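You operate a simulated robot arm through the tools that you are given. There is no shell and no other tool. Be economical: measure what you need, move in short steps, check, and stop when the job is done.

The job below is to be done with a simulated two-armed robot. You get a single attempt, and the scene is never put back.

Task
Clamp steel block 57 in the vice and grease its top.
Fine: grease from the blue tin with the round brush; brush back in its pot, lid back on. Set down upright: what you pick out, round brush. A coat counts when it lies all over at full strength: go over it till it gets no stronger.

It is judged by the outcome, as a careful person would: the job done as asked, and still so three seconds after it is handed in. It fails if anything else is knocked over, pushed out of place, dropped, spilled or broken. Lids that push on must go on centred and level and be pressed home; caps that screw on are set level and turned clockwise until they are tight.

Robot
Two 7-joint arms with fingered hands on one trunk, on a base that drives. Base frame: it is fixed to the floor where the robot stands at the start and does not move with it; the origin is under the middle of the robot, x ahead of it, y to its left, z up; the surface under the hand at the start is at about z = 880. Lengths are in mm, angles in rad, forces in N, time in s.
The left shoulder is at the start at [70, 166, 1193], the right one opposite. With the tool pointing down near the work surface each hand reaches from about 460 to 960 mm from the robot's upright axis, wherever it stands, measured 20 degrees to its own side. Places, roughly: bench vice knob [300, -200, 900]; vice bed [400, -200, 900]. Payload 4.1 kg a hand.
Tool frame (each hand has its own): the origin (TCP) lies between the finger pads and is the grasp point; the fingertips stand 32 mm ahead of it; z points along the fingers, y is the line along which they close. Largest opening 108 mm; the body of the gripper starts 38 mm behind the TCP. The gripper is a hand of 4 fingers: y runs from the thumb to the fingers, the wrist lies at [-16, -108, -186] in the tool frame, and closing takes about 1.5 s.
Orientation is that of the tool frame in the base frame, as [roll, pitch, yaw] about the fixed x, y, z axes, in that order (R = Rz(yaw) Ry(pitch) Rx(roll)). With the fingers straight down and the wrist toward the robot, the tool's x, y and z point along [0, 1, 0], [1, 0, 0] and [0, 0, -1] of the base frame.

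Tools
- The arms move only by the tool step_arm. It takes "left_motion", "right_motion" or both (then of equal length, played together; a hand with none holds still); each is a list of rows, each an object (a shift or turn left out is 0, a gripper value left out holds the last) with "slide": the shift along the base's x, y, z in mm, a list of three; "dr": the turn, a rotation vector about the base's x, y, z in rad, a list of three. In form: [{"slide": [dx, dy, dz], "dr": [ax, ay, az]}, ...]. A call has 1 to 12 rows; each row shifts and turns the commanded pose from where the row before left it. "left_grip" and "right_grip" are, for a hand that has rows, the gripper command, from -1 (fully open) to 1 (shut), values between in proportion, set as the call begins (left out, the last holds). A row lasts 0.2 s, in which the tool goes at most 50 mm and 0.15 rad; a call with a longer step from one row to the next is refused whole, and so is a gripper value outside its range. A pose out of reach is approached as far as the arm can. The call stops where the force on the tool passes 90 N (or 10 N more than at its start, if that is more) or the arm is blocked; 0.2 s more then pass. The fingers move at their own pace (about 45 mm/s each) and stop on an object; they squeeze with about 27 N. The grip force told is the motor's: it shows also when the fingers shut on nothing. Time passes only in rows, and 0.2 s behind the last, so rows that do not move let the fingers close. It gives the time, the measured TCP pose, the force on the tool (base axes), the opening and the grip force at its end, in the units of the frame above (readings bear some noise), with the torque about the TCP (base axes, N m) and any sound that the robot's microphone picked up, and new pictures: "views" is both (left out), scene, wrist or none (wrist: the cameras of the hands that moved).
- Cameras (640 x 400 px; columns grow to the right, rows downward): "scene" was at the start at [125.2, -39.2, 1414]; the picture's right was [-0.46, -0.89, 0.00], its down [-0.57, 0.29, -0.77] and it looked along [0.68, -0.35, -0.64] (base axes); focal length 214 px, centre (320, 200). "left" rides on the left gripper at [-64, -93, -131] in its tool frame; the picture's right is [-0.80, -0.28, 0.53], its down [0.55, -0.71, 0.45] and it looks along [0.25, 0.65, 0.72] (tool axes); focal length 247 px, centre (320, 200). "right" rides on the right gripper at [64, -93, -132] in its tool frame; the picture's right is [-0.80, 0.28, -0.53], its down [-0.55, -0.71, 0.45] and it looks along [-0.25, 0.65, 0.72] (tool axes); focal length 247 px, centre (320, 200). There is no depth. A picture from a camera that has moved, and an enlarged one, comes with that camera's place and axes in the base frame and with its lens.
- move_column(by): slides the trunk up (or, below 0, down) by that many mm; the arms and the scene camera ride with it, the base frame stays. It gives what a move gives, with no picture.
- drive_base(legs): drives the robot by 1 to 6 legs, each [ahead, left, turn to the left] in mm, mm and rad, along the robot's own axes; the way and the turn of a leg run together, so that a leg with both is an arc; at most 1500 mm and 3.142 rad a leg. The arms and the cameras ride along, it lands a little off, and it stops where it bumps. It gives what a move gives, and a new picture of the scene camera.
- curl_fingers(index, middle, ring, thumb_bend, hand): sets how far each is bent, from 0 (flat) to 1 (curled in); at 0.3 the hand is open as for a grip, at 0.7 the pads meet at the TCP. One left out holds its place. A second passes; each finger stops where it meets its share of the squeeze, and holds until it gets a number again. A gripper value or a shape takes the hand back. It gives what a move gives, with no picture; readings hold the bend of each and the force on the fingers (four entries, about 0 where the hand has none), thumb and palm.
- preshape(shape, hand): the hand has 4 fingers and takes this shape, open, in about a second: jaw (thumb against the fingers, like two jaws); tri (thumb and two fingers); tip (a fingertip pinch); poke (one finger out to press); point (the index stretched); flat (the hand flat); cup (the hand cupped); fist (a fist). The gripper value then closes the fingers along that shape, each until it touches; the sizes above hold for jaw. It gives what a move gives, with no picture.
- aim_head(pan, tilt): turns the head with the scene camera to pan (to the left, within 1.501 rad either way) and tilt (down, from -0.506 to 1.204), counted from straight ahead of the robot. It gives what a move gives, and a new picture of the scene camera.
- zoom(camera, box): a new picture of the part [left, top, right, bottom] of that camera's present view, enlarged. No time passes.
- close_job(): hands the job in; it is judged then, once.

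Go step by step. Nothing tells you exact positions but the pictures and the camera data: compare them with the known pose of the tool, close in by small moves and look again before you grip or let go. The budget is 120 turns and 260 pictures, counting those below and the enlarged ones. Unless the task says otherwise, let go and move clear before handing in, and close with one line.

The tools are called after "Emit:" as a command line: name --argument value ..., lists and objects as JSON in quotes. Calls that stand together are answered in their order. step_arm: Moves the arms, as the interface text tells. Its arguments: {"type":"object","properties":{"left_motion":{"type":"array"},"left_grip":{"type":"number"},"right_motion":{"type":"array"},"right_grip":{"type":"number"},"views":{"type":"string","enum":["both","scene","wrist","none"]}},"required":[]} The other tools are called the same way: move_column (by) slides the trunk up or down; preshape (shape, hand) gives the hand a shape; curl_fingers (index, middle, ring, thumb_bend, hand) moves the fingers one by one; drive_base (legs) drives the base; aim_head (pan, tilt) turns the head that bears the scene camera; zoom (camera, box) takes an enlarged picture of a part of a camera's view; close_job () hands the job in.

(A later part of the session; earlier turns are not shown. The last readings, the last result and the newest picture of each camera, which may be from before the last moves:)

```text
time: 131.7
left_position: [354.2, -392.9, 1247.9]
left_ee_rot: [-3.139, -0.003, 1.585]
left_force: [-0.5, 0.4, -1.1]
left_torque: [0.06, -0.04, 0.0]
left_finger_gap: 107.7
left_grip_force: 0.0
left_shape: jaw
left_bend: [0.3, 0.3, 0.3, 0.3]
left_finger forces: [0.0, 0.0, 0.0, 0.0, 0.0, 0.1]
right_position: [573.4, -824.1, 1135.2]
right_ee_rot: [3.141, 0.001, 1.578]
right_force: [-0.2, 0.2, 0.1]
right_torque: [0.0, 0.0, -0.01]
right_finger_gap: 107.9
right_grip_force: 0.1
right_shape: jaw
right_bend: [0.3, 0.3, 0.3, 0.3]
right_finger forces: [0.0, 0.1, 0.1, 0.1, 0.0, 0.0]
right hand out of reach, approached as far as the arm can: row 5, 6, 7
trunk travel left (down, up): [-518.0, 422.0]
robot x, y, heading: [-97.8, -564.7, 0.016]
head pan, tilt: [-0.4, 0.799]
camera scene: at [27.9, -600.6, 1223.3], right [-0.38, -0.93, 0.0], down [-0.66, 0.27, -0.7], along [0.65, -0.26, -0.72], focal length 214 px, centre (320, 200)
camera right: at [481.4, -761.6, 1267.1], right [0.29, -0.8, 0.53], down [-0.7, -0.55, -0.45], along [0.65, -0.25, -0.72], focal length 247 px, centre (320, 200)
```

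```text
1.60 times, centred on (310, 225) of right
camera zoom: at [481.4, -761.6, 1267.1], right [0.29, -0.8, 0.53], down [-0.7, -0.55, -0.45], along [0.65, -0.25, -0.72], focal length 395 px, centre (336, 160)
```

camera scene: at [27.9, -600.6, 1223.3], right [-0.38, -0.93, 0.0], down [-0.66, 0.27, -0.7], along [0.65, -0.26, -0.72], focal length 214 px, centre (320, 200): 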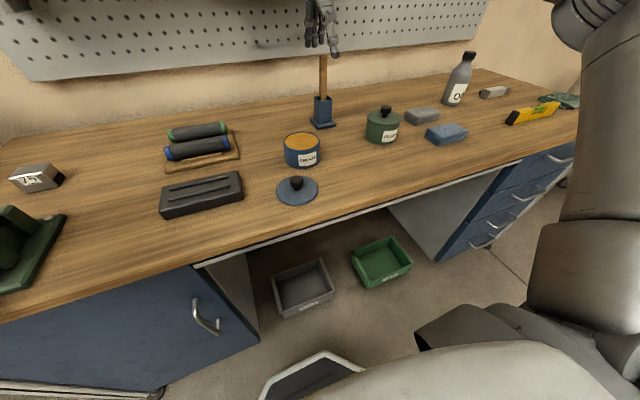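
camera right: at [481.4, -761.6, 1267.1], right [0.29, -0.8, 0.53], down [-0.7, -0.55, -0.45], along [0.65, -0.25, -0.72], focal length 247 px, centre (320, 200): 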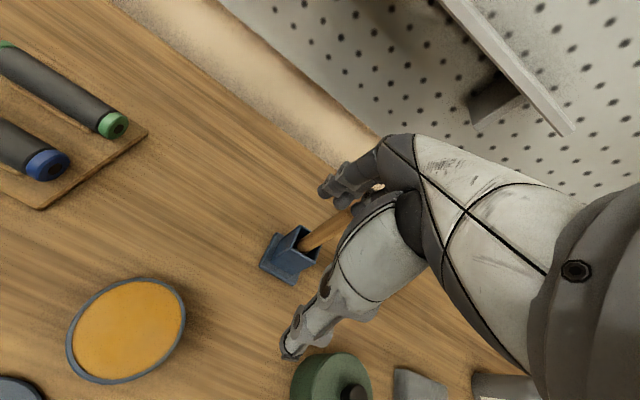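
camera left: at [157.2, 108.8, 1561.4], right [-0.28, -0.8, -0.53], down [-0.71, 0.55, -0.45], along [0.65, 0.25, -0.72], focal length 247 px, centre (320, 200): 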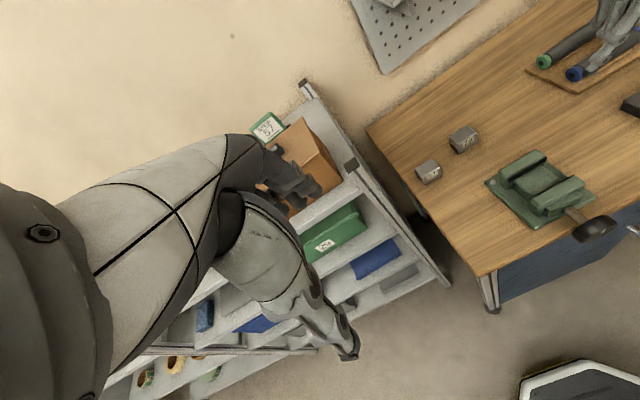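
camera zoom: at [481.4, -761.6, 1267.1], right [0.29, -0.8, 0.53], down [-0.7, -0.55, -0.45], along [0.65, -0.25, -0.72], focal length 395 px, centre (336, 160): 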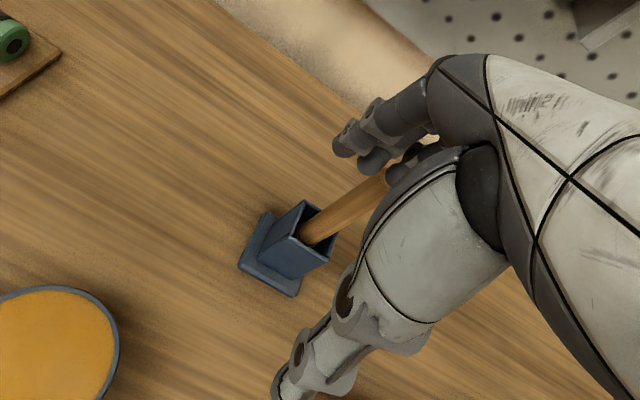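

Emit:
move_column --by 110

Emit:
step_arm --right_motion '[{"slide": [15, -8, -10]}, {"slide": [15, -8, -20]}, {"slide": [15, -8, -20]}, {"slide": [10, -6, -20]}, {"slide": [10, -5, -20]}, {}]' --views "none"

Emit:
zoom --camera "scene" --box '[260, 60, 380, 180]'

Emit:
zoom --camera "right" --box '[200, 100, 420, 350]'

```text
time: 133.2
left_position: [355.0, -393.4, 1356.7]
left_ee_rot: [-3.141, -0.002, 1.586]
left_force: [0.9, 0.2, -0.1]
left_torque: [0.03, -0.01, 0.01]
left_finger_gap: 107.5
left_grip_force: 0.2
left_shape: jaw
left_bend: [0.3, 0.3, 0.3, 0.3]
left_finger forces: [0.0, 0.1, 0.0, 0.0, 0.1, 0.0]
right_position: [573.8, -822.1, 1245.5]
right_ee_rot: [3.142, 0.001, 1.579]
right_force: [-0.6, -0.2, -0.3]
right_torque: [-0.01, 0.02, 0.01]
right_finger_gap: 107.7
right_grip_force: 0.2
right_shape: jaw
right_bend: [0.3, 0.3, 0.3, 0.3]
right_finger forces: [0.0, 0.0, 0.1, 0.1, 0.1, 0.0]
trunk travel left (down, up): [-628.0, 312.0]
robot x, y, heading: [-99.8, -572.6, 0.017]
head pan, tilt: [-0.4, 0.799]
```

```text
time: 134.6
left_position: [353.9, -392.5, 1358.2]
left_ee_rot: [3.141, -0.001, 1.583]
left_force: [-0.4, 0.3, -0.4]
left_torque: [-0.03, -0.02, 0.0]
left_finger_gap: 107.6
left_grip_force: 0.0
left_shape: jaw
left_bend: [0.3, 0.3, 0.3, 0.3]
left_finger forces: [0.1, 0.0, 0.0, 0.0, 0.0, 0.0]
right_position: [612.1, -864.9, 1176.0]
right_ee_rot: [-3.141, -0.001, 1.577]
right_force: [-0.1, -0.1, -1.1]
right_torque: [0.04, -0.01, 0.01]
right_finger_gap: 107.6
right_grip_force: 0.1
right_shape: jaw
right_bend: [0.3, 0.3, 0.3, 0.3]
right_finger forces: [0.0, 0.0, 0.0, 0.1, 0.0, 0.0]
right hand out of reach, approached as far as the arm can: row 1, 2, 3, 5
trunk travel left (down, up): [-628.0, 312.0]
robot x, y, heading: [-93.5, -569.0, 0.011]
head pan, tilt: [-0.4, 0.799]
```

```text
3.33 times, centred on (320, 120) of scene
camera zoom: at [27.3, -599.8, 1333.4], right [-0.38, -0.93, 0.0], down [-0.66, 0.27, -0.7], along [0.65, -0.26, -0.72], focal length 715 px, centre (320, 467)
```

zoom: 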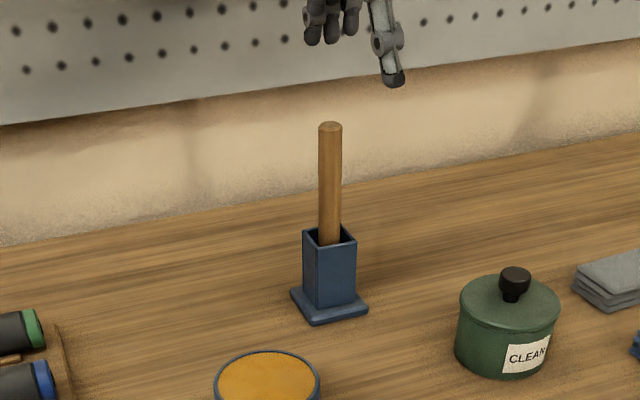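

```text
1.60 times, centred on (310, 225) of right
camera zoom: at [518.6, -801.7, 1306.7], right [0.29, -0.8, 0.53], down [-0.7, -0.55, -0.45], along [0.65, -0.25, -0.72], focal length 395 px, centre (336, 160)
```

zoom: 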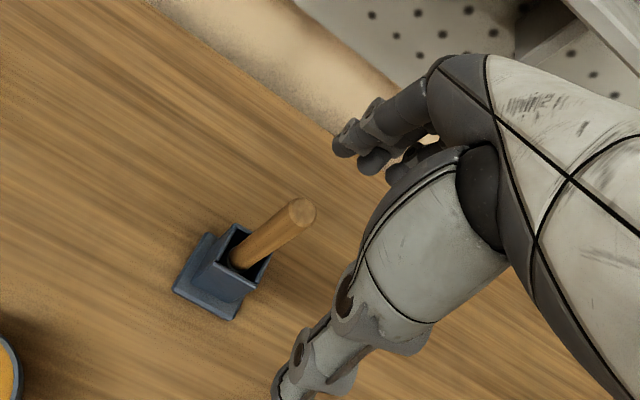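

I'm simply at the edge of reach, so I move the base closer.

Emit:
drive_base --legs '[[60, -50, 0]]'

Emit:
step_arm --right_motion '[{"slide": [0, 13, -10]}, {"slide": [0, 13, -10]}, {"slide": [0, 13, -10]}, {"slide": [0, 13, -10]}, {}]' --views "none"

Emit:
zoom --camera "scene" --box '[260, 20, 380, 140]'

Emit:
zoom --camera "right" --box '[200, 100, 420, 350]'

```text
time: 135.6
left_position: [415.2, -441.3, 1356.7]
left_ee_rot: [3.141, 0.0, 1.583]
left_force: [0.6, 0.1, 0.3]
left_torque: [0.0, 0.01, 0.01]
left_finger_gap: 107.5
left_grip_force: 0.1
left_shape: jaw
left_bend: [0.3, 0.3, 0.3, 0.3]
left_finger forces: [0.0, 0.0, 0.1, 0.0, 0.0, 0.1]
right_position: [672.0, -914.2, 1175.3]
right_ee_rot: [3.141, 0.001, 1.575]
right_force: [-0.2, 0.6, 0.8]
right_torque: [0.03, 0.0, 0.02]
right_finger_gap: 107.9
right_grip_force: 0.1
right_shape: jaw
right_bend: [0.3, 0.3, 0.3, 0.3]
right_finger forces: [0.0, 0.0, 0.0, 0.0, 0.1, 0.0]
trunk travel left (down, up): [-628.0, 312.0]
robot x, y, heading: [-34.2, -618.5, 0.013]
head pan, tilt: [-0.4, 0.799]
camera scene: at [88.2, -649.4, 1333.4], right [-0.38, -0.93, 0.0], down [-0.66, 0.27, -0.7], along [0.65, -0.26, -0.72], focal length 214 px, centre (320, 200)
```

scene: 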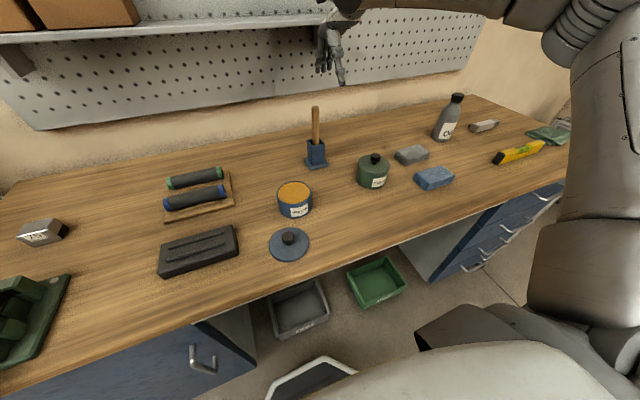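

```text
time: 136.8
left_position: [415.6, -442.3, 1357.6]
left_ee_rot: [3.14, -0.001, 1.582]
left_force: [0.0, 1.3, -1.5]
left_torque: [-0.02, -0.02, -0.02]
left_finger_gap: 107.7
left_grip_force: 0.1
left_shape: jaw
left_bend: [0.3, 0.3, 0.3, 0.3]
left_finger forces: [0.0, 0.1, 0.0, 0.0, 0.1, 0.0]
right_position: [660.7, -877.5, 1140.5]
right_ee_rot: [-3.141, 0.002, 1.576]
right_force: [-0.4, -0.8, -0.4]
right_torque: [0.0, 0.02, -0.01]
right_finger_gap: 107.4
right_grip_force: 0.1
right_shape: jaw
right_bend: [0.3, 0.3, 0.3, 0.3]
right_finger forces: [0.1, 0.0, 0.1, 0.0, 0.0, 0.1]
right hand out of reach, approached as far as the arm can: row 2, 4
trunk travel left (down, up): [-628.0, 312.0]
robot x, y, heading: [-34.3, -617.4, 0.017]
head pan, tilt: [-0.4, 0.799]
```

```text
3.33 times, centred on (320, 80) of scene
camera zoom: at [88.6, -650.1, 1333.3], right [-0.38, -0.93, 0.0], down [-0.66, 0.27, -0.7], along [0.65, -0.26, -0.72], focal length 715 px, centre (320, 600)
```

zoom: 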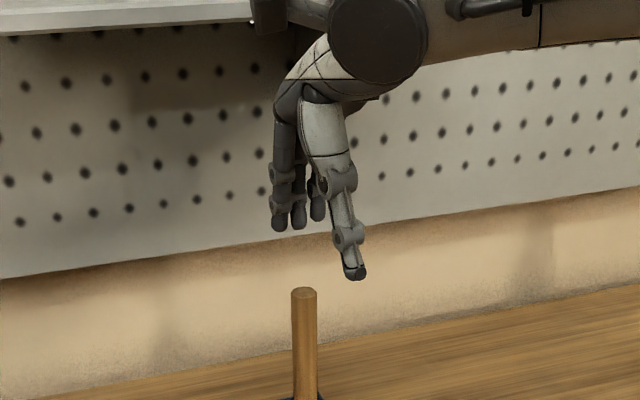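

```text
1.60 times, centred on (310, 225) of right
camera zoom: at [567.8, -816.4, 1271.7], right [0.29, -0.8, 0.53], down [-0.7, -0.55, -0.45], along [0.65, -0.25, -0.72], focal length 395 px, centre (336, 160)
```

zoom: 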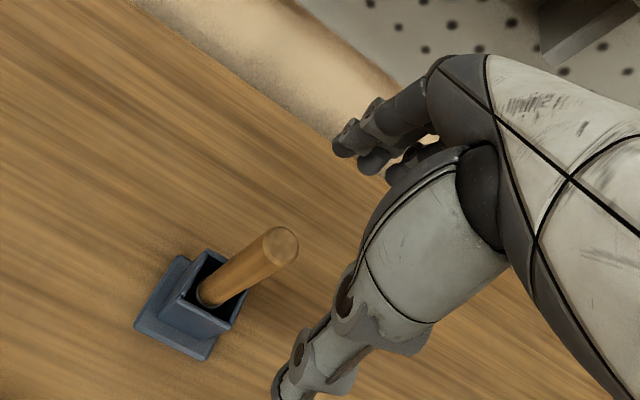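

The handle axis is at (667,-872). I fine-position with the base and descend with the trunk.

Emit:
drive_base --legs '[[7, 13, 0]]'

Emit:
zoom --camera "right" --box '[200, 100, 420, 350]'

```text
time: 137.6
left_position: [421.2, -432.2, 1358.9]
left_ee_rot: [3.14, -0.004, 1.583]
left_force: [-0.7, 0.4, 0.5]
left_torque: [0.0, -0.01, 0.04]
left_finger_gap: 107.7
left_grip_force: 0.1
left_shape: jaw
left_bend: [0.3, 0.3, 0.3, 0.3]
left_finger forces: [0.0, 0.0, 0.1, 0.0, 0.1, 0.1]
right_position: [665.6, -868.2, 1140.5]
right_ee_rot: [3.138, 0.0, 1.577]
right_force: [0.2, -0.2, 0.9]
right_torque: [0.0, -0.03, -0.01]
right_finger_gap: 107.8
right_grip_force: 0.0
right_shape: jaw
right_bend: [0.3, 0.3, 0.3, 0.3]
right_finger forces: [0.0, 0.0, 0.1, 0.0, 0.0, 0.0]
trunk travel left (down, up): [-628.0, 312.0]
robot x, y, heading: [-25.7, -604.9, 0.016]
head pan, tilt: [-0.4, 0.799]
camera scene: at [93.4, -639.5, 1333.5], right [-0.38, -0.93, 0.0], down [-0.66, 0.27, -0.7], along [0.65, -0.26, -0.72], focal length 214 px, centre (320, 200)
```

scene: 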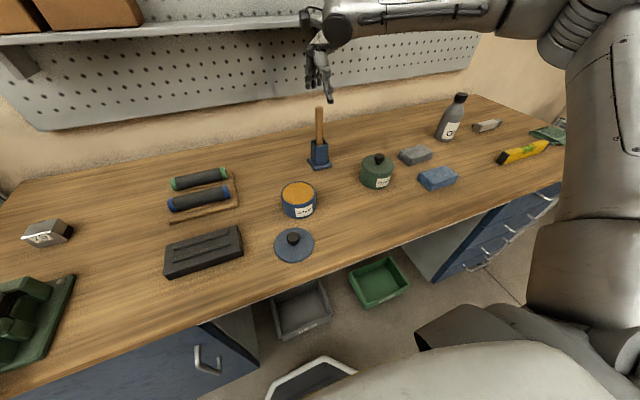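

```text
1.60 times, centred on (310, 225) of right
camera zoom: at [572.7, -806.2, 1272.4], right [0.29, -0.8, 0.53], down [-0.7, -0.55, -0.45], along [0.65, -0.24, -0.72], focal length 395 px, centre (336, 160)
```

zoom: 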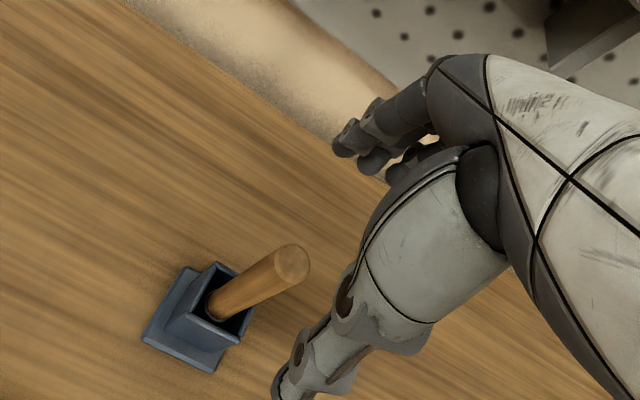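

Emit:
move_column --by -60

Emit:
zoom --camera "scene" --box '[270, 30, 370, 130]'

Emit:
zoom --camera "right" --box '[200, 100, 420, 350]'

```text
time: 138.6
left_position: [421.5, -430.6, 1298.5]
left_ee_rot: [-3.141, -0.002, 1.583]
left_force: [-0.9, -0.6, -0.2]
left_torque: [0.0, 0.01, 0.0]
left_finger_gap: 107.8
left_grip_force: 0.2
left_shape: jaw
left_bend: [0.3, 0.3, 0.3, 0.3]
left_finger forces: [0.0, 0.1, 0.0, 0.1, 0.1, 0.0]
right_position: [667.0, -866.3, 1081.3]
right_ee_rot: [3.14, 0.001, 1.576]
right_force: [-0.5, -1.0, -0.2]
right_torque: [-0.02, 0.01, 0.03]
right_finger_gap: 107.8
right_grip_force: 0.0
right_shape: jaw
right_bend: [0.3, 0.3, 0.3, 0.3]
right_finger forces: [0.0, 0.0, 0.1, 0.0, 0.0, 0.0]
trunk travel left (down, up): [-568.0, 372.0]
robot x, y, heading: [-29.3, -605.4, 0.013]
head pan, tilt: [-0.4, 0.799]
```

```text
4.00 times, centred on (320, 80) of scene
camera zoom: at [94.4, -637.2, 1273.5], right [-0.38, -0.93, 0.0], down [-0.66, 0.27, -0.7], along [0.65, -0.26, -0.72], focal length 858 px, centre (320, 680)
```

zoom: 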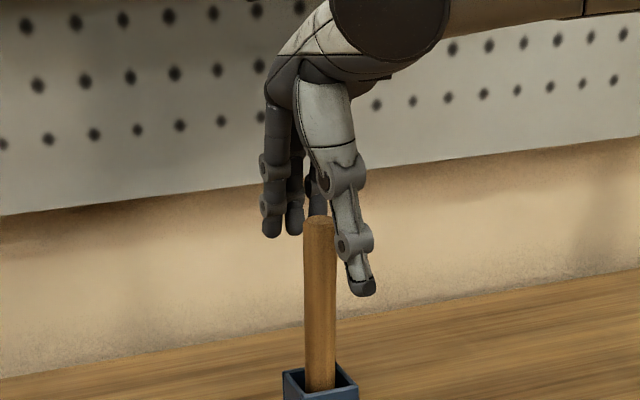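

```text
1.60 times, centred on (310, 225) of right
camera zoom: at [573.7, -804.0, 1212.3], right [0.29, -0.8, 0.53], down [-0.7, -0.55, -0.45], along [0.65, -0.25, -0.72], focal length 395 px, centre (336, 160)
```

zoom: 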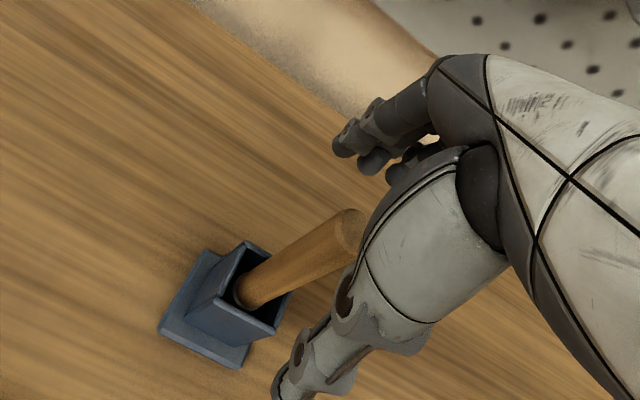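

The handle is between the thumb and fingers. I lower another 34 mm and close.

Emit:
move_column --by -34

Emit:
step_arm --right_grip 1 --right_motion '[{}, {}, {}, {}, {}, {}, {}, {}, {}, {}]' --views "none"

Emit:
zoom --camera "scene" --box '[270, 10, 370, 110]'

Emit:
zoom --camera "right" --box '[200, 100, 420, 350]'

```text
time: 139.4
left_position: [419.9, -430.9, 1263.7]
left_ee_rot: [-3.14, -0.002, 1.584]
left_force: [0.8, -0.6, -0.2]
left_torque: [0.0, -0.02, 0.0]
left_finger_gap: 107.4
left_grip_force: 0.0
left_shape: jaw
left_bend: [0.3, 0.3, 0.3, 0.3]
left_finger forces: [0.0, 0.0, 0.0, 0.0, 0.1, 0.0]
right_position: [666.5, -865.1, 1046.8]
right_ee_rot: [3.14, 0.002, 1.577]
right_force: [0.2, -0.2, -0.2]
right_torque: [-0.02, 0.02, -0.01]
right_finger_gap: 107.7
right_grip_force: 0.1
right_shape: jaw
right_bend: [0.3, 0.3, 0.3, 0.3]
right_finger forces: [0.0, 0.0, 0.0, 0.0, 0.1, 0.0]
trunk travel left (down, up): [-534.0, 406.0]
robot x, y, heading: [-26.8, -606.8, 0.011]
head pan, tilt: [-0.4, 0.799]
```

```text
time: 141.6
left_position: [421.5, -429.2, 1263.7]
left_ee_rot: [-3.141, -0.002, 1.583]
left_force: [0.7, 0.4, -0.4]
left_torque: [-0.02, -0.02, 0.02]
left_finger_gap: 107.8
left_grip_force: 0.1
left_shape: jaw
left_bend: [0.3, 0.3, 0.3, 0.3]
left_finger forces: [0.0, 0.1, 0.0, 0.0, 0.0, 0.1]
right_position: [666.6, -866.1, 1046.6]
right_ee_rot: [-3.141, 0.002, 1.577]
right_force: [1.8, 0.5, 0.8]
right_torque: [-0.01, -0.03, -0.01]
right_finger_gap: 13.2
right_grip_force: 27.1
right_shape: jaw
right_bend: [0.71, 0.59, 0.7, 0.76]
right_finger forces: [10.7, 11.9, 0.0, 0.0, 17.3, 0.0]
trunk travel left (down, up): [-534.0, 406.0]
robot x, y, heading: [-30.4, -603.0, 0.014]
head pan, tilt: [-0.4, 0.799]
```

```text
4.00 times, centred on (320, 60) of scene
camera zoom: at [95.0, -636.8, 1239.4], right [-0.38, -0.93, 0.0], down [-0.66, 0.27, -0.7], along [0.65, -0.26, -0.72], focal length 858 px, centre (320, 760)
```

zoom: 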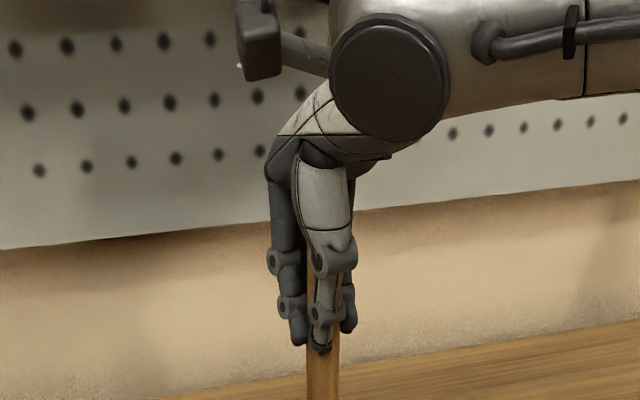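

```text
1.60 times, centred on (310, 225) of right
camera zoom: at [574.2, -803.7, 1178.0], right [0.29, -0.8, 0.53], down [-0.7, -0.55, -0.45], along [0.65, -0.25, -0.72], focal length 395 px, centre (336, 160)
```

zoom: 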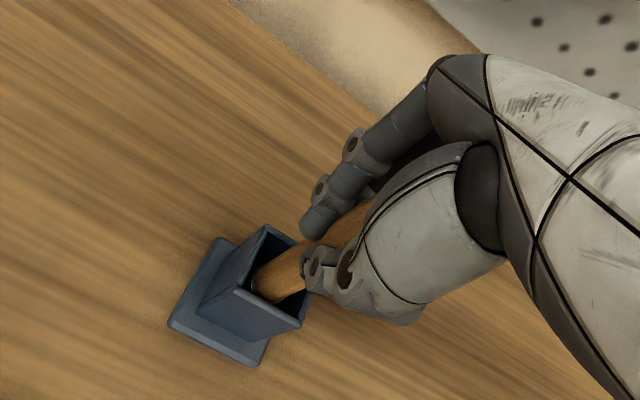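

The brush is gripped. I lift straight up with the trunk.

Emit:
move_column --by 60

Emit:
move_column --by 90

Emit:
zoom --camera "scene" --box '[250, 20, 390, 160]'

Emit:
zoom --camera "right" --box '[100, 100, 420, 400]'

```text
time: 142.6
left_position: [420.7, -430.0, 1323.8]
left_ee_rot: [3.141, -0.001, 1.584]
left_force: [-0.4, 0.7, -0.5]
left_torque: [0.0, 0.0, 0.0]
left_finger_gap: 107.8
left_grip_force: 0.0
left_shape: jaw
left_bend: [0.3, 0.3, 0.3, 0.3]
left_finger forces: [0.0, 0.0, 0.0, 0.0, 0.1, 0.0]
right_position: [666.9, -866.1, 1106.8]
right_ee_rot: [3.141, 0.002, 1.577]
right_force: [0.5, -0.1, 0.2]
right_torque: [0.01, -0.03, -0.02]
right_finger_gap: 12.8
right_grip_force: 26.8
right_shape: jaw
right_bend: [0.71, 0.59, 0.7, 0.76]
right_finger forces: [10.8, 11.6, 0.0, 0.0, 17.3, 0.0]
trunk travel left (down, up): [-594.0, 346.0]
robot x, y, heading: [-30.2, -606.1, 0.015]
head pan, tilt: [-0.4, 0.799]
```

```text
time: 143.8
left_position: [421.4, -429.4, 1413.4]
left_ee_rot: [-3.14, -0.002, 1.583]
left_force: [0.6, 0.2, 0.7]
left_torque: [-0.02, 0.02, 0.01]
left_finger_gap: 107.7
left_grip_force: 0.1
left_shape: jaw
left_bend: [0.3, 0.3, 0.3, 0.3]
left_finger forces: [0.0, 0.0, 0.1, 0.0, 0.0, 0.1]
right_position: [667.0, -865.7, 1196.9]
right_ee_rot: [3.141, 0.003, 1.576]
right_force: [-0.9, -0.3, -1.3]
right_torque: [0.05, -0.01, 0.0]
right_finger_gap: 12.6
right_grip_force: 27.3
right_shape: jaw
right_bend: [0.71, 0.59, 0.7, 0.76]
right_finger forces: [10.8, 11.3, 0.0, 0.0, 17.4, 0.0]
trunk travel left (down, up): [-684.0, 256.0]
robot x, y, heading: [-28.8, -609.1, 0.013]
head pan, tilt: [-0.4, 0.799]
```

```text
2.86 times, centred on (320, 90) of scene
camera zoom: at [95.3, -636.8, 1389.3], right [-0.38, -0.93, 0.0], down [-0.66, 0.27, -0.7], along [0.65, -0.26, -0.72], focal length 613 px, centre (320, 514)
```

zoom: 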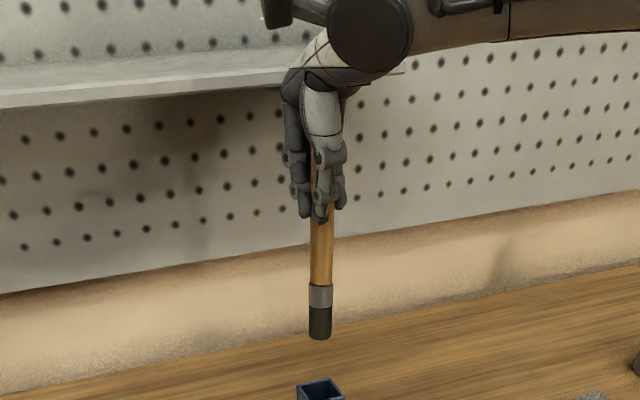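

```text
1.33 times, centred on (260, 250) of right
camera zoom: at [574.5, -803.7, 1327.8], right [0.29, -0.8, 0.53], down [-0.7, -0.55, -0.45], along [0.65, -0.25, -0.72], focal length 329 px, centre (400, 133)
```

zoom: 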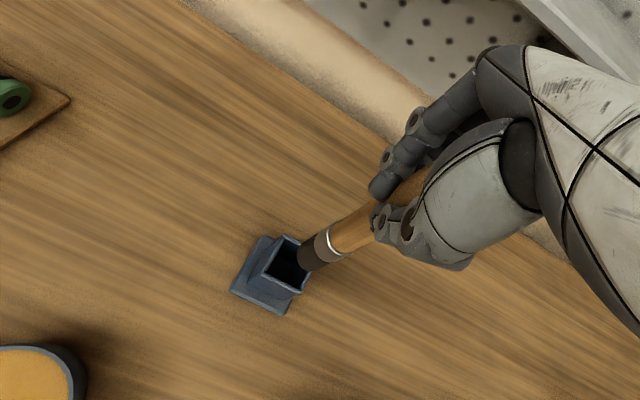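

The brush is free, and its tip is about 157 mm below the TCP. I carry it over the open tin.

Emit:
step_arm --right_motion '[{"slide": [-26, 20, 0]}, {"slide": [-26, 21, 0]}, {"slide": [-26, 21, 0]}, {"slide": [-27, 21, 0]}, {"slide": [-27, 21, 0]}, {"slide": [-26, 21, -10]}, {"slide": [0, 0, -25]}, {"slide": [0, 0, -25]}, {}]'

Emit:
zoom --camera "scene" --box '[230, 70, 390, 230]'

Emit:
zoom --camera "right" --box '[100, 100, 420, 400]'

```text
time: 145.8
left_position: [420.5, -429.6, 1414.4]
left_ee_rot: [-3.141, 0.002, 1.584]
left_force: [0.0, 0.0, 0.9]
left_torque: [-0.02, -0.02, 0.02]
left_finger_gap: 107.7
left_grip_force: 0.1
left_shape: jaw
left_bend: [0.3, 0.3, 0.3, 0.3]
left_finger forces: [0.0, 0.1, 0.1, 0.0, 0.0, 0.0]
right_position: [509.1, -741.2, 1135.4]
right_ee_rot: [3.138, 0.002, 1.577]
right_force: [1.0, 0.8, -0.6]
right_torque: [0.02, -0.02, 0.01]
right_finger_gap: 12.5
right_grip_force: 27.3
right_shape: jaw
right_bend: [0.71, 0.59, 0.7, 0.76]
right_finger forces: [10.4, 11.6, 0.0, 0.0, 17.4, 0.0]
trunk travel left (down, up): [-684.0, 256.0]
robot x, y, heading: [-26.8, -606.1, 0.012]
head pan, tilt: [-0.4, 0.799]
camera scene: at [94.3, -636.3, 1389.5], right [-0.38, -0.93, 0.0], down [-0.66, 0.27, -0.7], along [0.65, -0.26, -0.72], focal length 214 px, centre (320, 200)
camera right: at [415.9, -678.4, 1266.6], right [0.29, -0.8, 0.53], down [-0.7, -0.55, -0.45], along [0.65, -0.25, -0.72], focal length 247 px, centre (320, 200)
```

scene: 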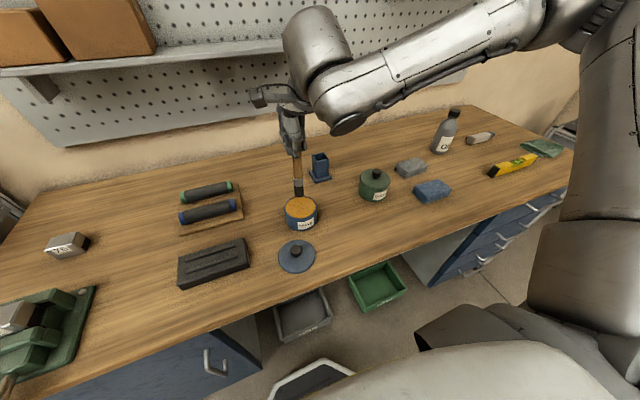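
right: 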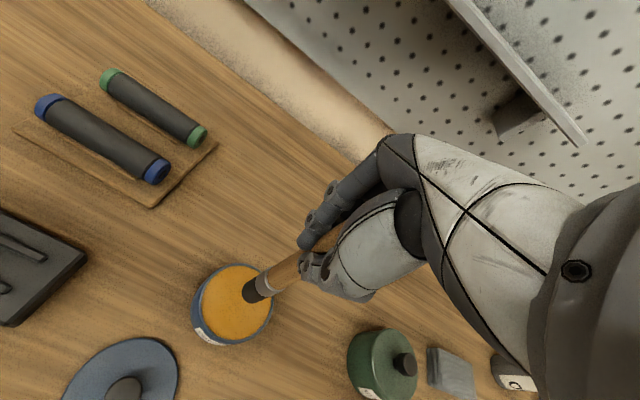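

```text
2.50 times, centred on (310, 150) of scene
camera zoom: at [94.3, -636.3, 1389.5], right [-0.38, -0.93, 0.0], down [-0.66, 0.27, -0.7], along [0.65, -0.26, -0.72], focal length 536 px, centre (345, 325)
```

zoom: 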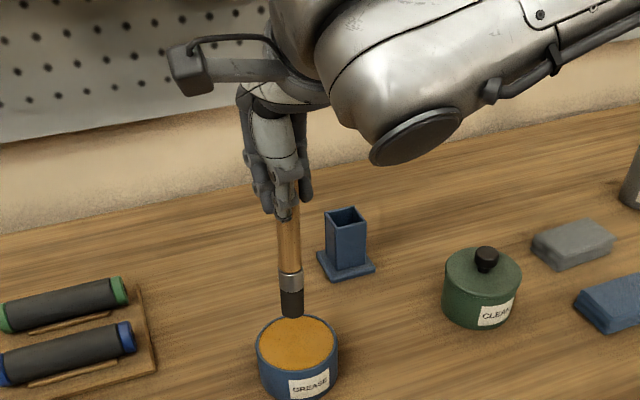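

```text
1.33 times, centred on (260, 250) of right
camera zoom: at [415.9, -678.4, 1266.6], right [0.29, -0.8, 0.53], down [-0.7, -0.55, -0.45], along [0.65, -0.25, -0.72], focal length 329 px, centre (400, 133)
```

zoom: 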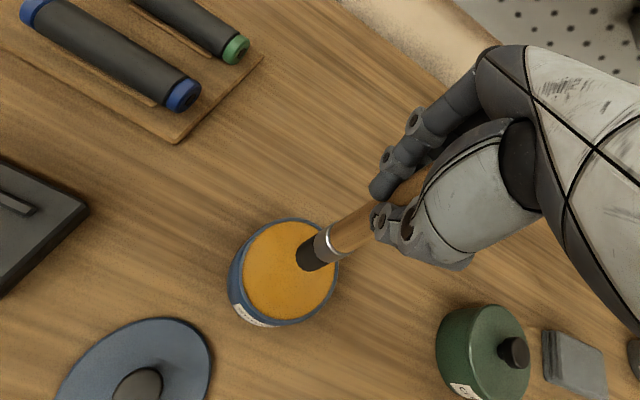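

The tip is over the grease at about (497,-745). I dip to tip z≈915.

Emit:
step_arm --right_motion '[{"slide": [2, 0, -20]}, {"slide": [2, 0, -20]}, {"slide": [0, 0, -12]}, {"slide": [0, 0, -10]}, {"slide": [5, 0, 0]}, {"slide": [-5, 5, 0]}, {"slide": [-3, -5, 0]}, {"slide": [3, 0, 0]}, {}]' --views "none"

Emit:
zoom --camera "scene" --box '[260, 130, 360, 230]'

```text
time: 147.8
left_position: [420.3, -428.7, 1414.2]
left_ee_rot: [3.139, -0.001, 1.582]
left_force: [-0.2, 0.8, 0.1]
left_torque: [-0.04, -0.01, -0.02]
left_finger_gap: 107.5
left_grip_force: 0.1
left_shape: jaw
left_bend: [0.3, 0.3, 0.3, 0.3]
left_finger forces: [0.0, 0.1, 0.0, 0.0, 0.0, 0.0]
right_position: [497.9, -752.5, 1081.9]
right_ee_rot: [3.139, 0.001, 1.576]
right_force: [0.5, 0.2, 23.0]
right_torque: [-0.12, -0.17, -0.01]
right_finger_gap: 14.7
right_grip_force: 26.6
right_shape: jaw
right_bend: [0.71, 0.58, 0.7, 0.79]
right_finger forces: [0.0, 13.5, 5.9, 0.0, 29.6, 0.0]
right hand out of reach, approached as far as the arm can: row 2, 4, 6
trunk travel left (down, up): [-684.0, 256.0]
robot x, y, heading: [-28.3, -608.5, 0.015]
head pan, tilt: [-0.4, 0.799]
```

```text
4.00 times, centred on (310, 180) of scene
camera zoom: at [92.5, -636.0, 1389.7], right [-0.38, -0.93, 0.0], down [-0.66, 0.27, -0.7], along [0.65, -0.26, -0.72], focal length 858 px, centre (360, 280)
```

zoom: 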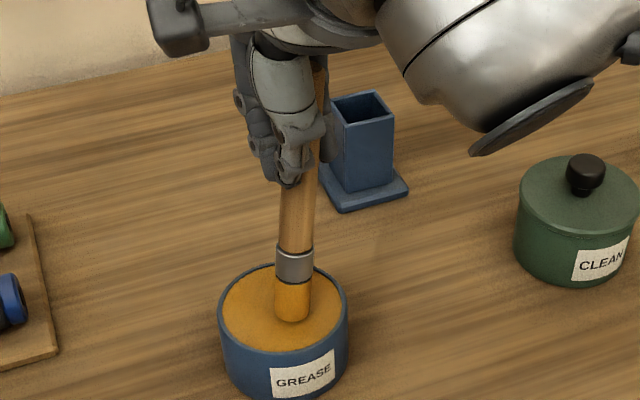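

The bristles are loaded with grease but pressed against it at 23 N. I lift gently and inspect the grip.

Emit:
step_arm --right_motion '[{"slide": [2, 3, 6]}, {"slide": [3, 3, 10]}, {"slide": [3, 3, 20]}, {"slide": [2, 2, 25]}, {"slide": [0, 0, 30]}, {}]'

Emit:
zoom --camera "scene" --box '[240, 80, 360, 220]'

Emit:
zoom --camera "right" --box '[150, 100, 420, 350]'

```text
time: 149.2
left_position: [423.0, -430.2, 1413.4]
left_ee_rot: [-3.14, 0.0, 1.581]
left_force: [-0.5, -0.4, 0.5]
left_torque: [-0.01, -0.01, 0.02]
left_finger_gap: 107.4
left_grip_force: 0.0
left_shape: jaw
left_bend: [0.3, 0.3, 0.3, 0.3]
left_finger forces: [0.0, 0.0, 0.1, 0.0, 0.0, 0.0]
right_position: [509.9, -741.4, 1172.5]
right_ee_rot: [3.142, 0.001, 1.576]
right_force: [0.3, 0.1, -0.4]
right_torque: [0.03, 0.0, -0.01]
right_finger_gap: 13.6
right_grip_force: 27.1
right_shape: jaw
right_bend: [0.71, 0.58, 0.7, 0.78]
right_finger forces: [0.1, 10.3, 4.1, 0.1, 21.9, 0.1]
trunk travel left (down, up): [-684.0, 256.0]
robot x, y, heading: [-34.0, -608.0, 0.011]
head pan, tilt: [-0.4, 0.799]
camera scene: at [95.6, -637.1, 1389.3], right [-0.38, -0.93, 0.0], down [-0.66, 0.27, -0.7], along [0.65, -0.26, -0.72], focal length 214 px, centre (320, 200)
camera right: at [417.4, -679.3, 1303.0], right [0.29, -0.8, 0.53], down [-0.7, -0.55, -0.45], along [0.65, -0.25, -0.72], focal length 247 px, centre (320, 200)
```

scene: 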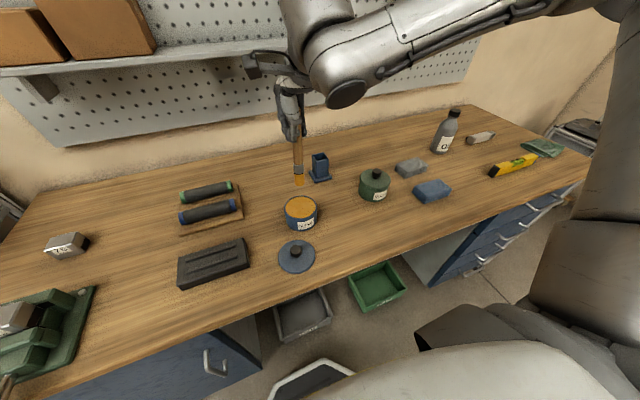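
right: 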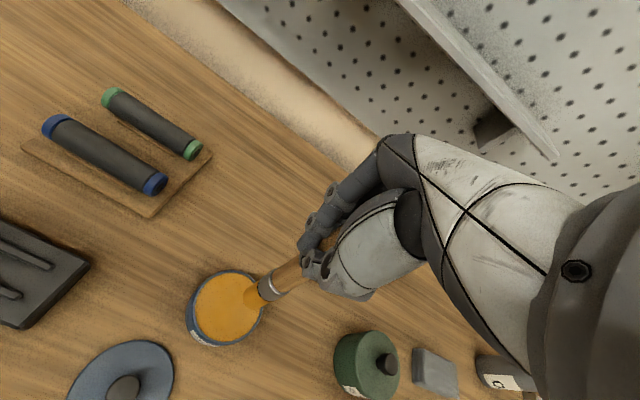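

```text
2.86 times, centred on (300, 150) of scene
camera zoom: at [95.6, -637.1, 1389.3], right [-0.38, -0.93, 0.0], down [-0.66, 0.27, -0.7], along [0.65, -0.26, -0.72], focal length 613 px, centre (377, 343)
```

zoom: 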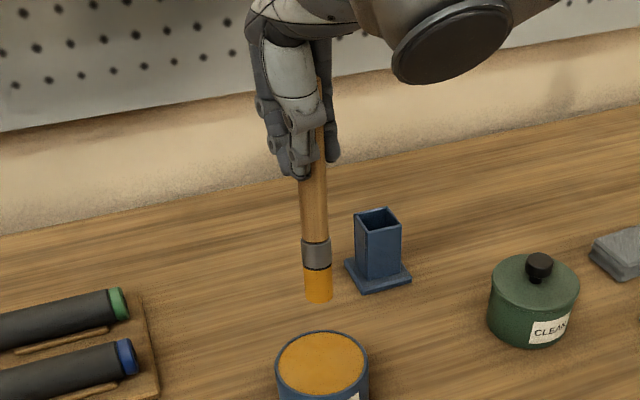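

```text
1.60 times, centred on (285, 225) of right
camera zoom: at [417.4, -679.3, 1303.0], right [0.29, -0.8, 0.53], down [-0.7, -0.55, -0.45], along [0.65, -0.25, -0.72], focal length 395 px, centre (376, 160)
```

zoom: 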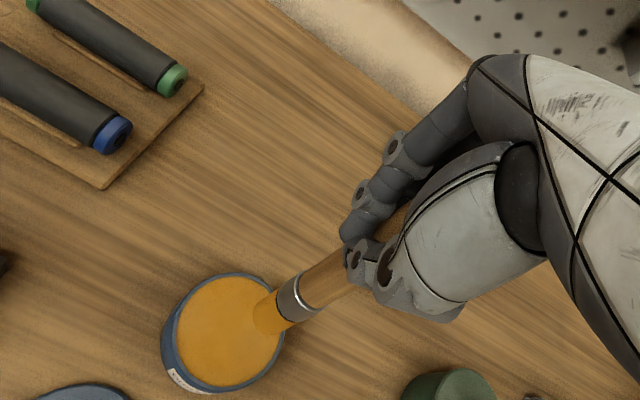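

The brush is held well and loaded, with its tip at TCP+(-14,-2,-148). I raise the trunk a bit and drive over to the vice.

Emit:
move_column --by 40

Emit:
drive_base --legs '[[-90, 0, 0], [0, 580, 0]]'

Emit:
zoom --camera "right" --box '[100, 100, 420, 400]'

Emit:
zoom --camera "scene" --box '[240, 80, 380, 240]'

```text
time: 150.0
left_position: [422.3, -429.2, 1454.4]
left_ee_rot: [-3.141, -0.001, 1.582]
left_force: [0.1, -0.6, -0.5]
left_torque: [-0.04, -0.02, 0.02]
left_finger_gap: 107.5
left_grip_force: 0.1
left_shape: jaw
left_bend: [0.3, 0.3, 0.3, 0.3]
left_finger forces: [0.0, 0.0, 0.1, 0.1, 0.1, 0.1]
right_position: [510.1, -741.2, 1211.8]
right_ee_rot: [-3.141, 0.002, 1.576]
right_force: [-1.0, -0.2, -0.3]
right_torque: [-0.02, 0.0, 0.02]
right_finger_gap: 13.3
right_grip_force: 26.9
right_shape: jaw
right_bend: [0.71, 0.58, 0.7, 0.78]
right_finger forces: [0.0, 10.1, 4.1, 0.0, 22.0, 0.0]
trunk travel left (down, up): [-724.0, 216.0]
robot x, y, heading: [-26.1, -606.0, 0.01]
head pan, tilt: [-0.4, 0.799]
```

```text
time: 154.0
left_position: [326.8, 138.2, 1453.5]
left_ee_rot: [3.141, -0.002, 1.582]
left_force: [-0.6, -0.2, 0.0]
left_torque: [0.02, 0.0, -0.02]
left_finger_gap: 107.5
left_grip_force: 0.1
left_shape: jaw
left_bend: [0.3, 0.3, 0.3, 0.3]
left_finger forces: [0.0, 0.0, 0.0, 0.1, 0.1, 0.0]
right_position: [414.1, -174.4, 1210.5]
right_ee_rot: [3.141, 0.0, 1.575]
right_force: [-0.3, 0.5, -1.1]
right_torque: [0.04, -0.02, -0.02]
right_finger_gap: 13.5
right_grip_force: 26.9
right_shape: jaw
right_bend: [0.71, 0.58, 0.7, 0.78]
right_finger forces: [0.0, 10.2, 4.1, 0.0, 22.0, 0.0]
trunk travel left (down, up): [-724.0, 216.0]
robot x, y, heading: [-123.4, -37.6, 0.014]
head pan, tilt: [-0.4, 0.799]
camera scene: at [-0.6, -68.7, 1429.4], right [-0.38, -0.93, 0.0], down [-0.66, 0.27, -0.7], along [0.64, -0.26, -0.72], focal length 214 px, centre (320, 200)
```

scene: 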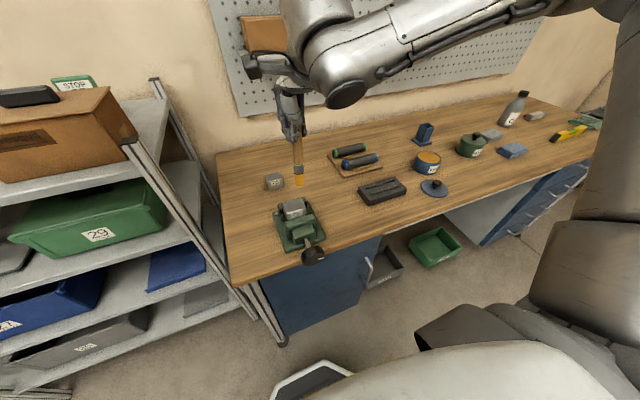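

```text
1.33 times, centred on (260, 250) of right
camera zoom: at [321.2, -111.6, 1343.0], right [0.29, -0.8, 0.53], down [-0.7, -0.55, -0.45], along [0.65, -0.25, -0.72], focal length 329 px, centre (400, 133)
```

zoom: 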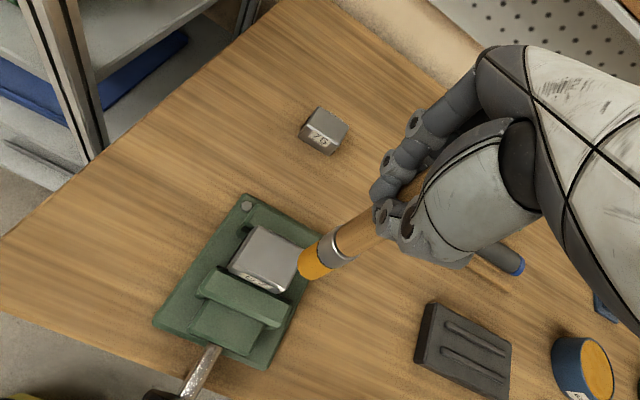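

```text
2.50 times, centred on (310, 160) of scene
camera zoom: at [-0.6, -68.7, 1429.4], right [-0.38, -0.93, 0.0], down [-0.66, 0.27, -0.7], along [0.64, -0.26, -0.72], focal length 536 px, centre (345, 300)
```

zoom: 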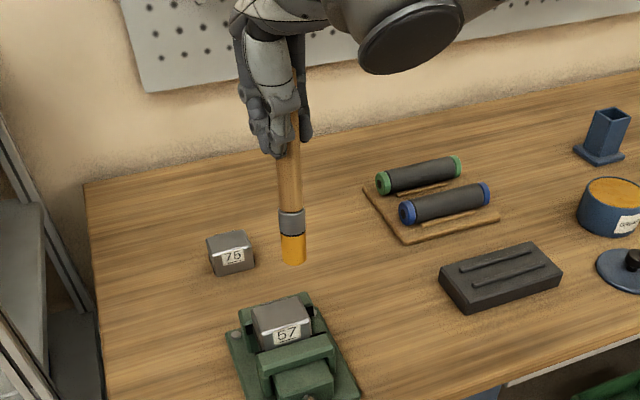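

The block top is at x 389–435, y -132 to -183, z≈980, and the block is firmly against the back jaw. I move the tip over its centre and lower to near contact.

Emit:
step_arm --right_motion '[{"slide": [5, 10, -20]}, {"slide": [6, 9, -20]}, {"slide": [0, 0, -20]}, {"slide": [0, 0, -10]}, {}]' --views "none"

Emit:
zoom --camera "right" --box '[150, 150, 350, 350]'

Emit:
zoom --camera "scene" --box '[250, 140, 350, 260]'

```text
time: 155.2
left_position: [325.9, 138.4, 1453.6]
left_ee_rot: [3.142, 0.0, 1.581]
left_force: [0.1, 0.0, -0.2]
left_torque: [0.0, 0.02, -0.02]
left_finger_gap: 107.7
left_grip_force: 0.1
left_shape: jaw
left_bend: [0.3, 0.3, 0.3, 0.3]
left_finger forces: [0.0, 0.0, 0.0, 0.0, 0.0, 0.1]
right_position: [403.6, -170.9, 1159.6]
right_ee_rot: [3.139, 0.001, 1.573]
right_force: [-1.4, 0.1, -0.7]
right_torque: [-0.01, -0.02, 0.0]
right_finger_gap: 13.8
right_grip_force: 27.3
right_shape: jaw
right_bend: [0.71, 0.58, 0.7, 0.79]
right_finger forces: [0.0, 10.1, 4.0, 0.0, 21.9, 0.0]
right hand out of reach, approached as far as the arm can: row 1, 2, 4
trunk travel left (down, up): [-724.0, 216.0]
robot x, y, heading: [-124.1, -38.0, 0.007]
head pan, tilt: [-0.4, 0.799]
```

```text
2.00 times, centred on (250, 250) of right
camera zoom: at [311.4, -108.6, 1290.4], right [0.28, -0.8, 0.53], down [-0.7, -0.55, -0.45], along [0.65, -0.25, -0.72], focal length 494 px, centre (460, 100)
```

zoom: 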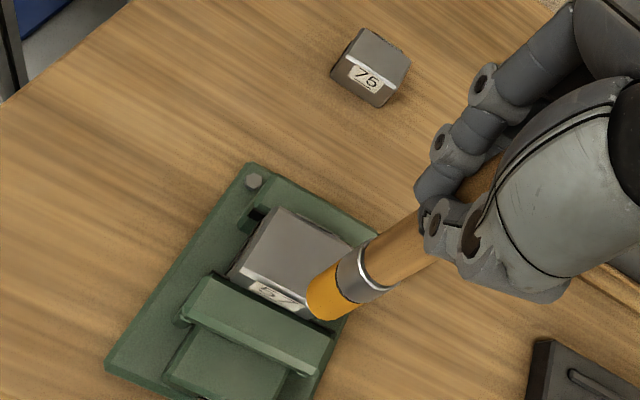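

```text
3.33 times, centred on (300, 200) of scene
camera zoom: at [-1.4, -67.5, 1429.5], right [-0.38, -0.93, 0.0], down [-0.66, 0.27, -0.7], along [0.65, -0.26, -0.72], focal length 715 px, centre (387, 200)
```

zoom: 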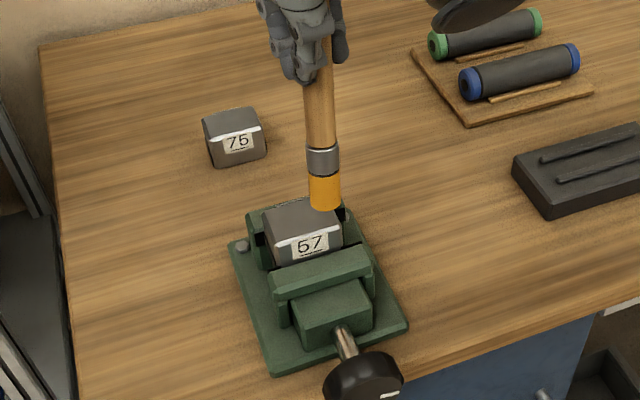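

The arm is limited again because it's low relative to the shoulder. I raise the arm and lower the trunk.

Emit:
step_arm --right_motion '[{"slide": [5, 2, 25]}, {"slide": [5, 4, 30]}, {"slide": [5, 5, 30]}, {"slide": [5, 5, 30]}, {}]' --views "none"

Emit:
move_column --by -130

Emit:
zoom --camera "right" --box '[150, 150, 350, 350]'

Emit:
zoom --camera "scene" --box '[250, 100, 350, 220]'

```text
time: 156.4
left_position: [326.0, 137.5, 1453.2]
left_ee_rot: [3.141, -0.003, 1.582]
left_force: [0.0, -0.1, 0.1]
left_torque: [0.02, 0.04, 0.03]
left_finger_gap: 107.7
left_grip_force: 0.1
left_shape: jaw
left_bend: [0.3, 0.3, 0.3, 0.3]
left_finger forces: [0.0, 0.1, 0.1, 0.0, 0.0, 0.0]
right_position: [429.6, -172.8, 1282.2]
right_ee_rot: [3.141, 0.002, 1.572]
right_force: [-0.5, 0.8, -0.2]
right_torque: [0.0, -0.01, -0.01]
right_finger_gap: 13.5
right_grip_force: 26.9
right_shape: jaw
right_bend: [0.71, 0.58, 0.7, 0.79]
right_finger forces: [0.0, 10.2, 4.1, 0.0, 21.9, 0.0]
right hand out of reach, approached as far as the arm can: row 3, 4
trunk travel left (down, up): [-724.0, 216.0]
robot x, y, heading: [-125.0, -39.7, 0.01]
head pan, tilt: [-0.4, 0.799]
```

```text
time: 158.0
left_position: [325.6, 138.5, 1324.4]
left_ee_rot: [3.141, -0.002, 1.58]
left_force: [0.2, 0.6, -0.3]
left_torque: [-0.01, 0.02, -0.01]
left_finger_gap: 107.8
left_grip_force: 0.0
left_shape: jaw
left_bend: [0.3, 0.3, 0.3, 0.3]
left_finger forces: [0.0, 0.1, 0.0, 0.1, 0.1, 0.0]
right_position: [428.4, -172.0, 1153.1]
right_ee_rot: [3.14, -0.001, 1.572]
right_force: [-0.1, 0.3, -1.0]
right_torque: [0.03, 0.01, 0.01]
right_finger_gap: 13.7
right_grip_force: 26.6
right_shape: jaw
right_bend: [0.71, 0.58, 0.7, 0.79]
right_finger forces: [0.0, 10.1, 4.1, 0.0, 21.8, 0.1]
trunk travel left (down, up): [-594.0, 346.0]
robot x, y, heading: [-127.6, -40.7, 0.01]
head pan, tilt: [-0.4, 0.799]
```

```text
2.00 times, centred on (250, 250) of right
camera zoom: at [335.4, -110.4, 1284.4], right [0.28, -0.8, 0.53], down [-0.7, -0.55, -0.45], along [0.65, -0.25, -0.72], focal length 494 px, centre (460, 100)
```

zoom: 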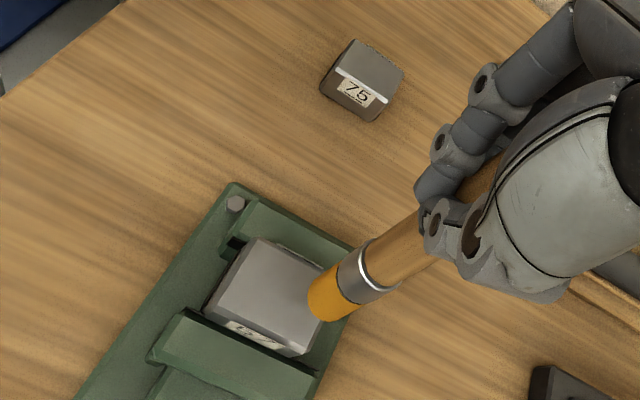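

```text
3.33 times, centred on (300, 160) of scene
camera zoom: at [-0.8, -68.0, 1299.5], right [-0.38, -0.93, 0.0], down [-0.66, 0.27, -0.7], along [0.64, -0.26, -0.72], focal length 715 px, centre (387, 333)
```

zoom: 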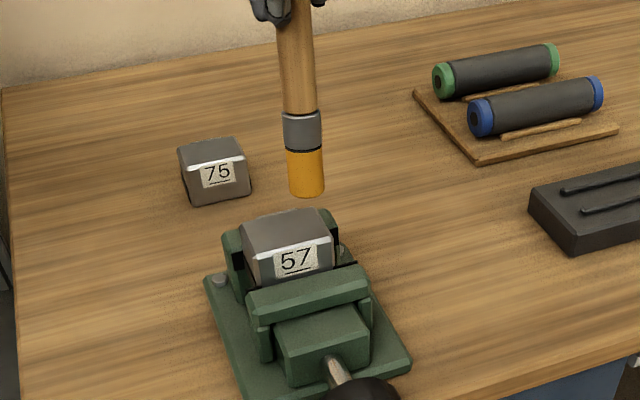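

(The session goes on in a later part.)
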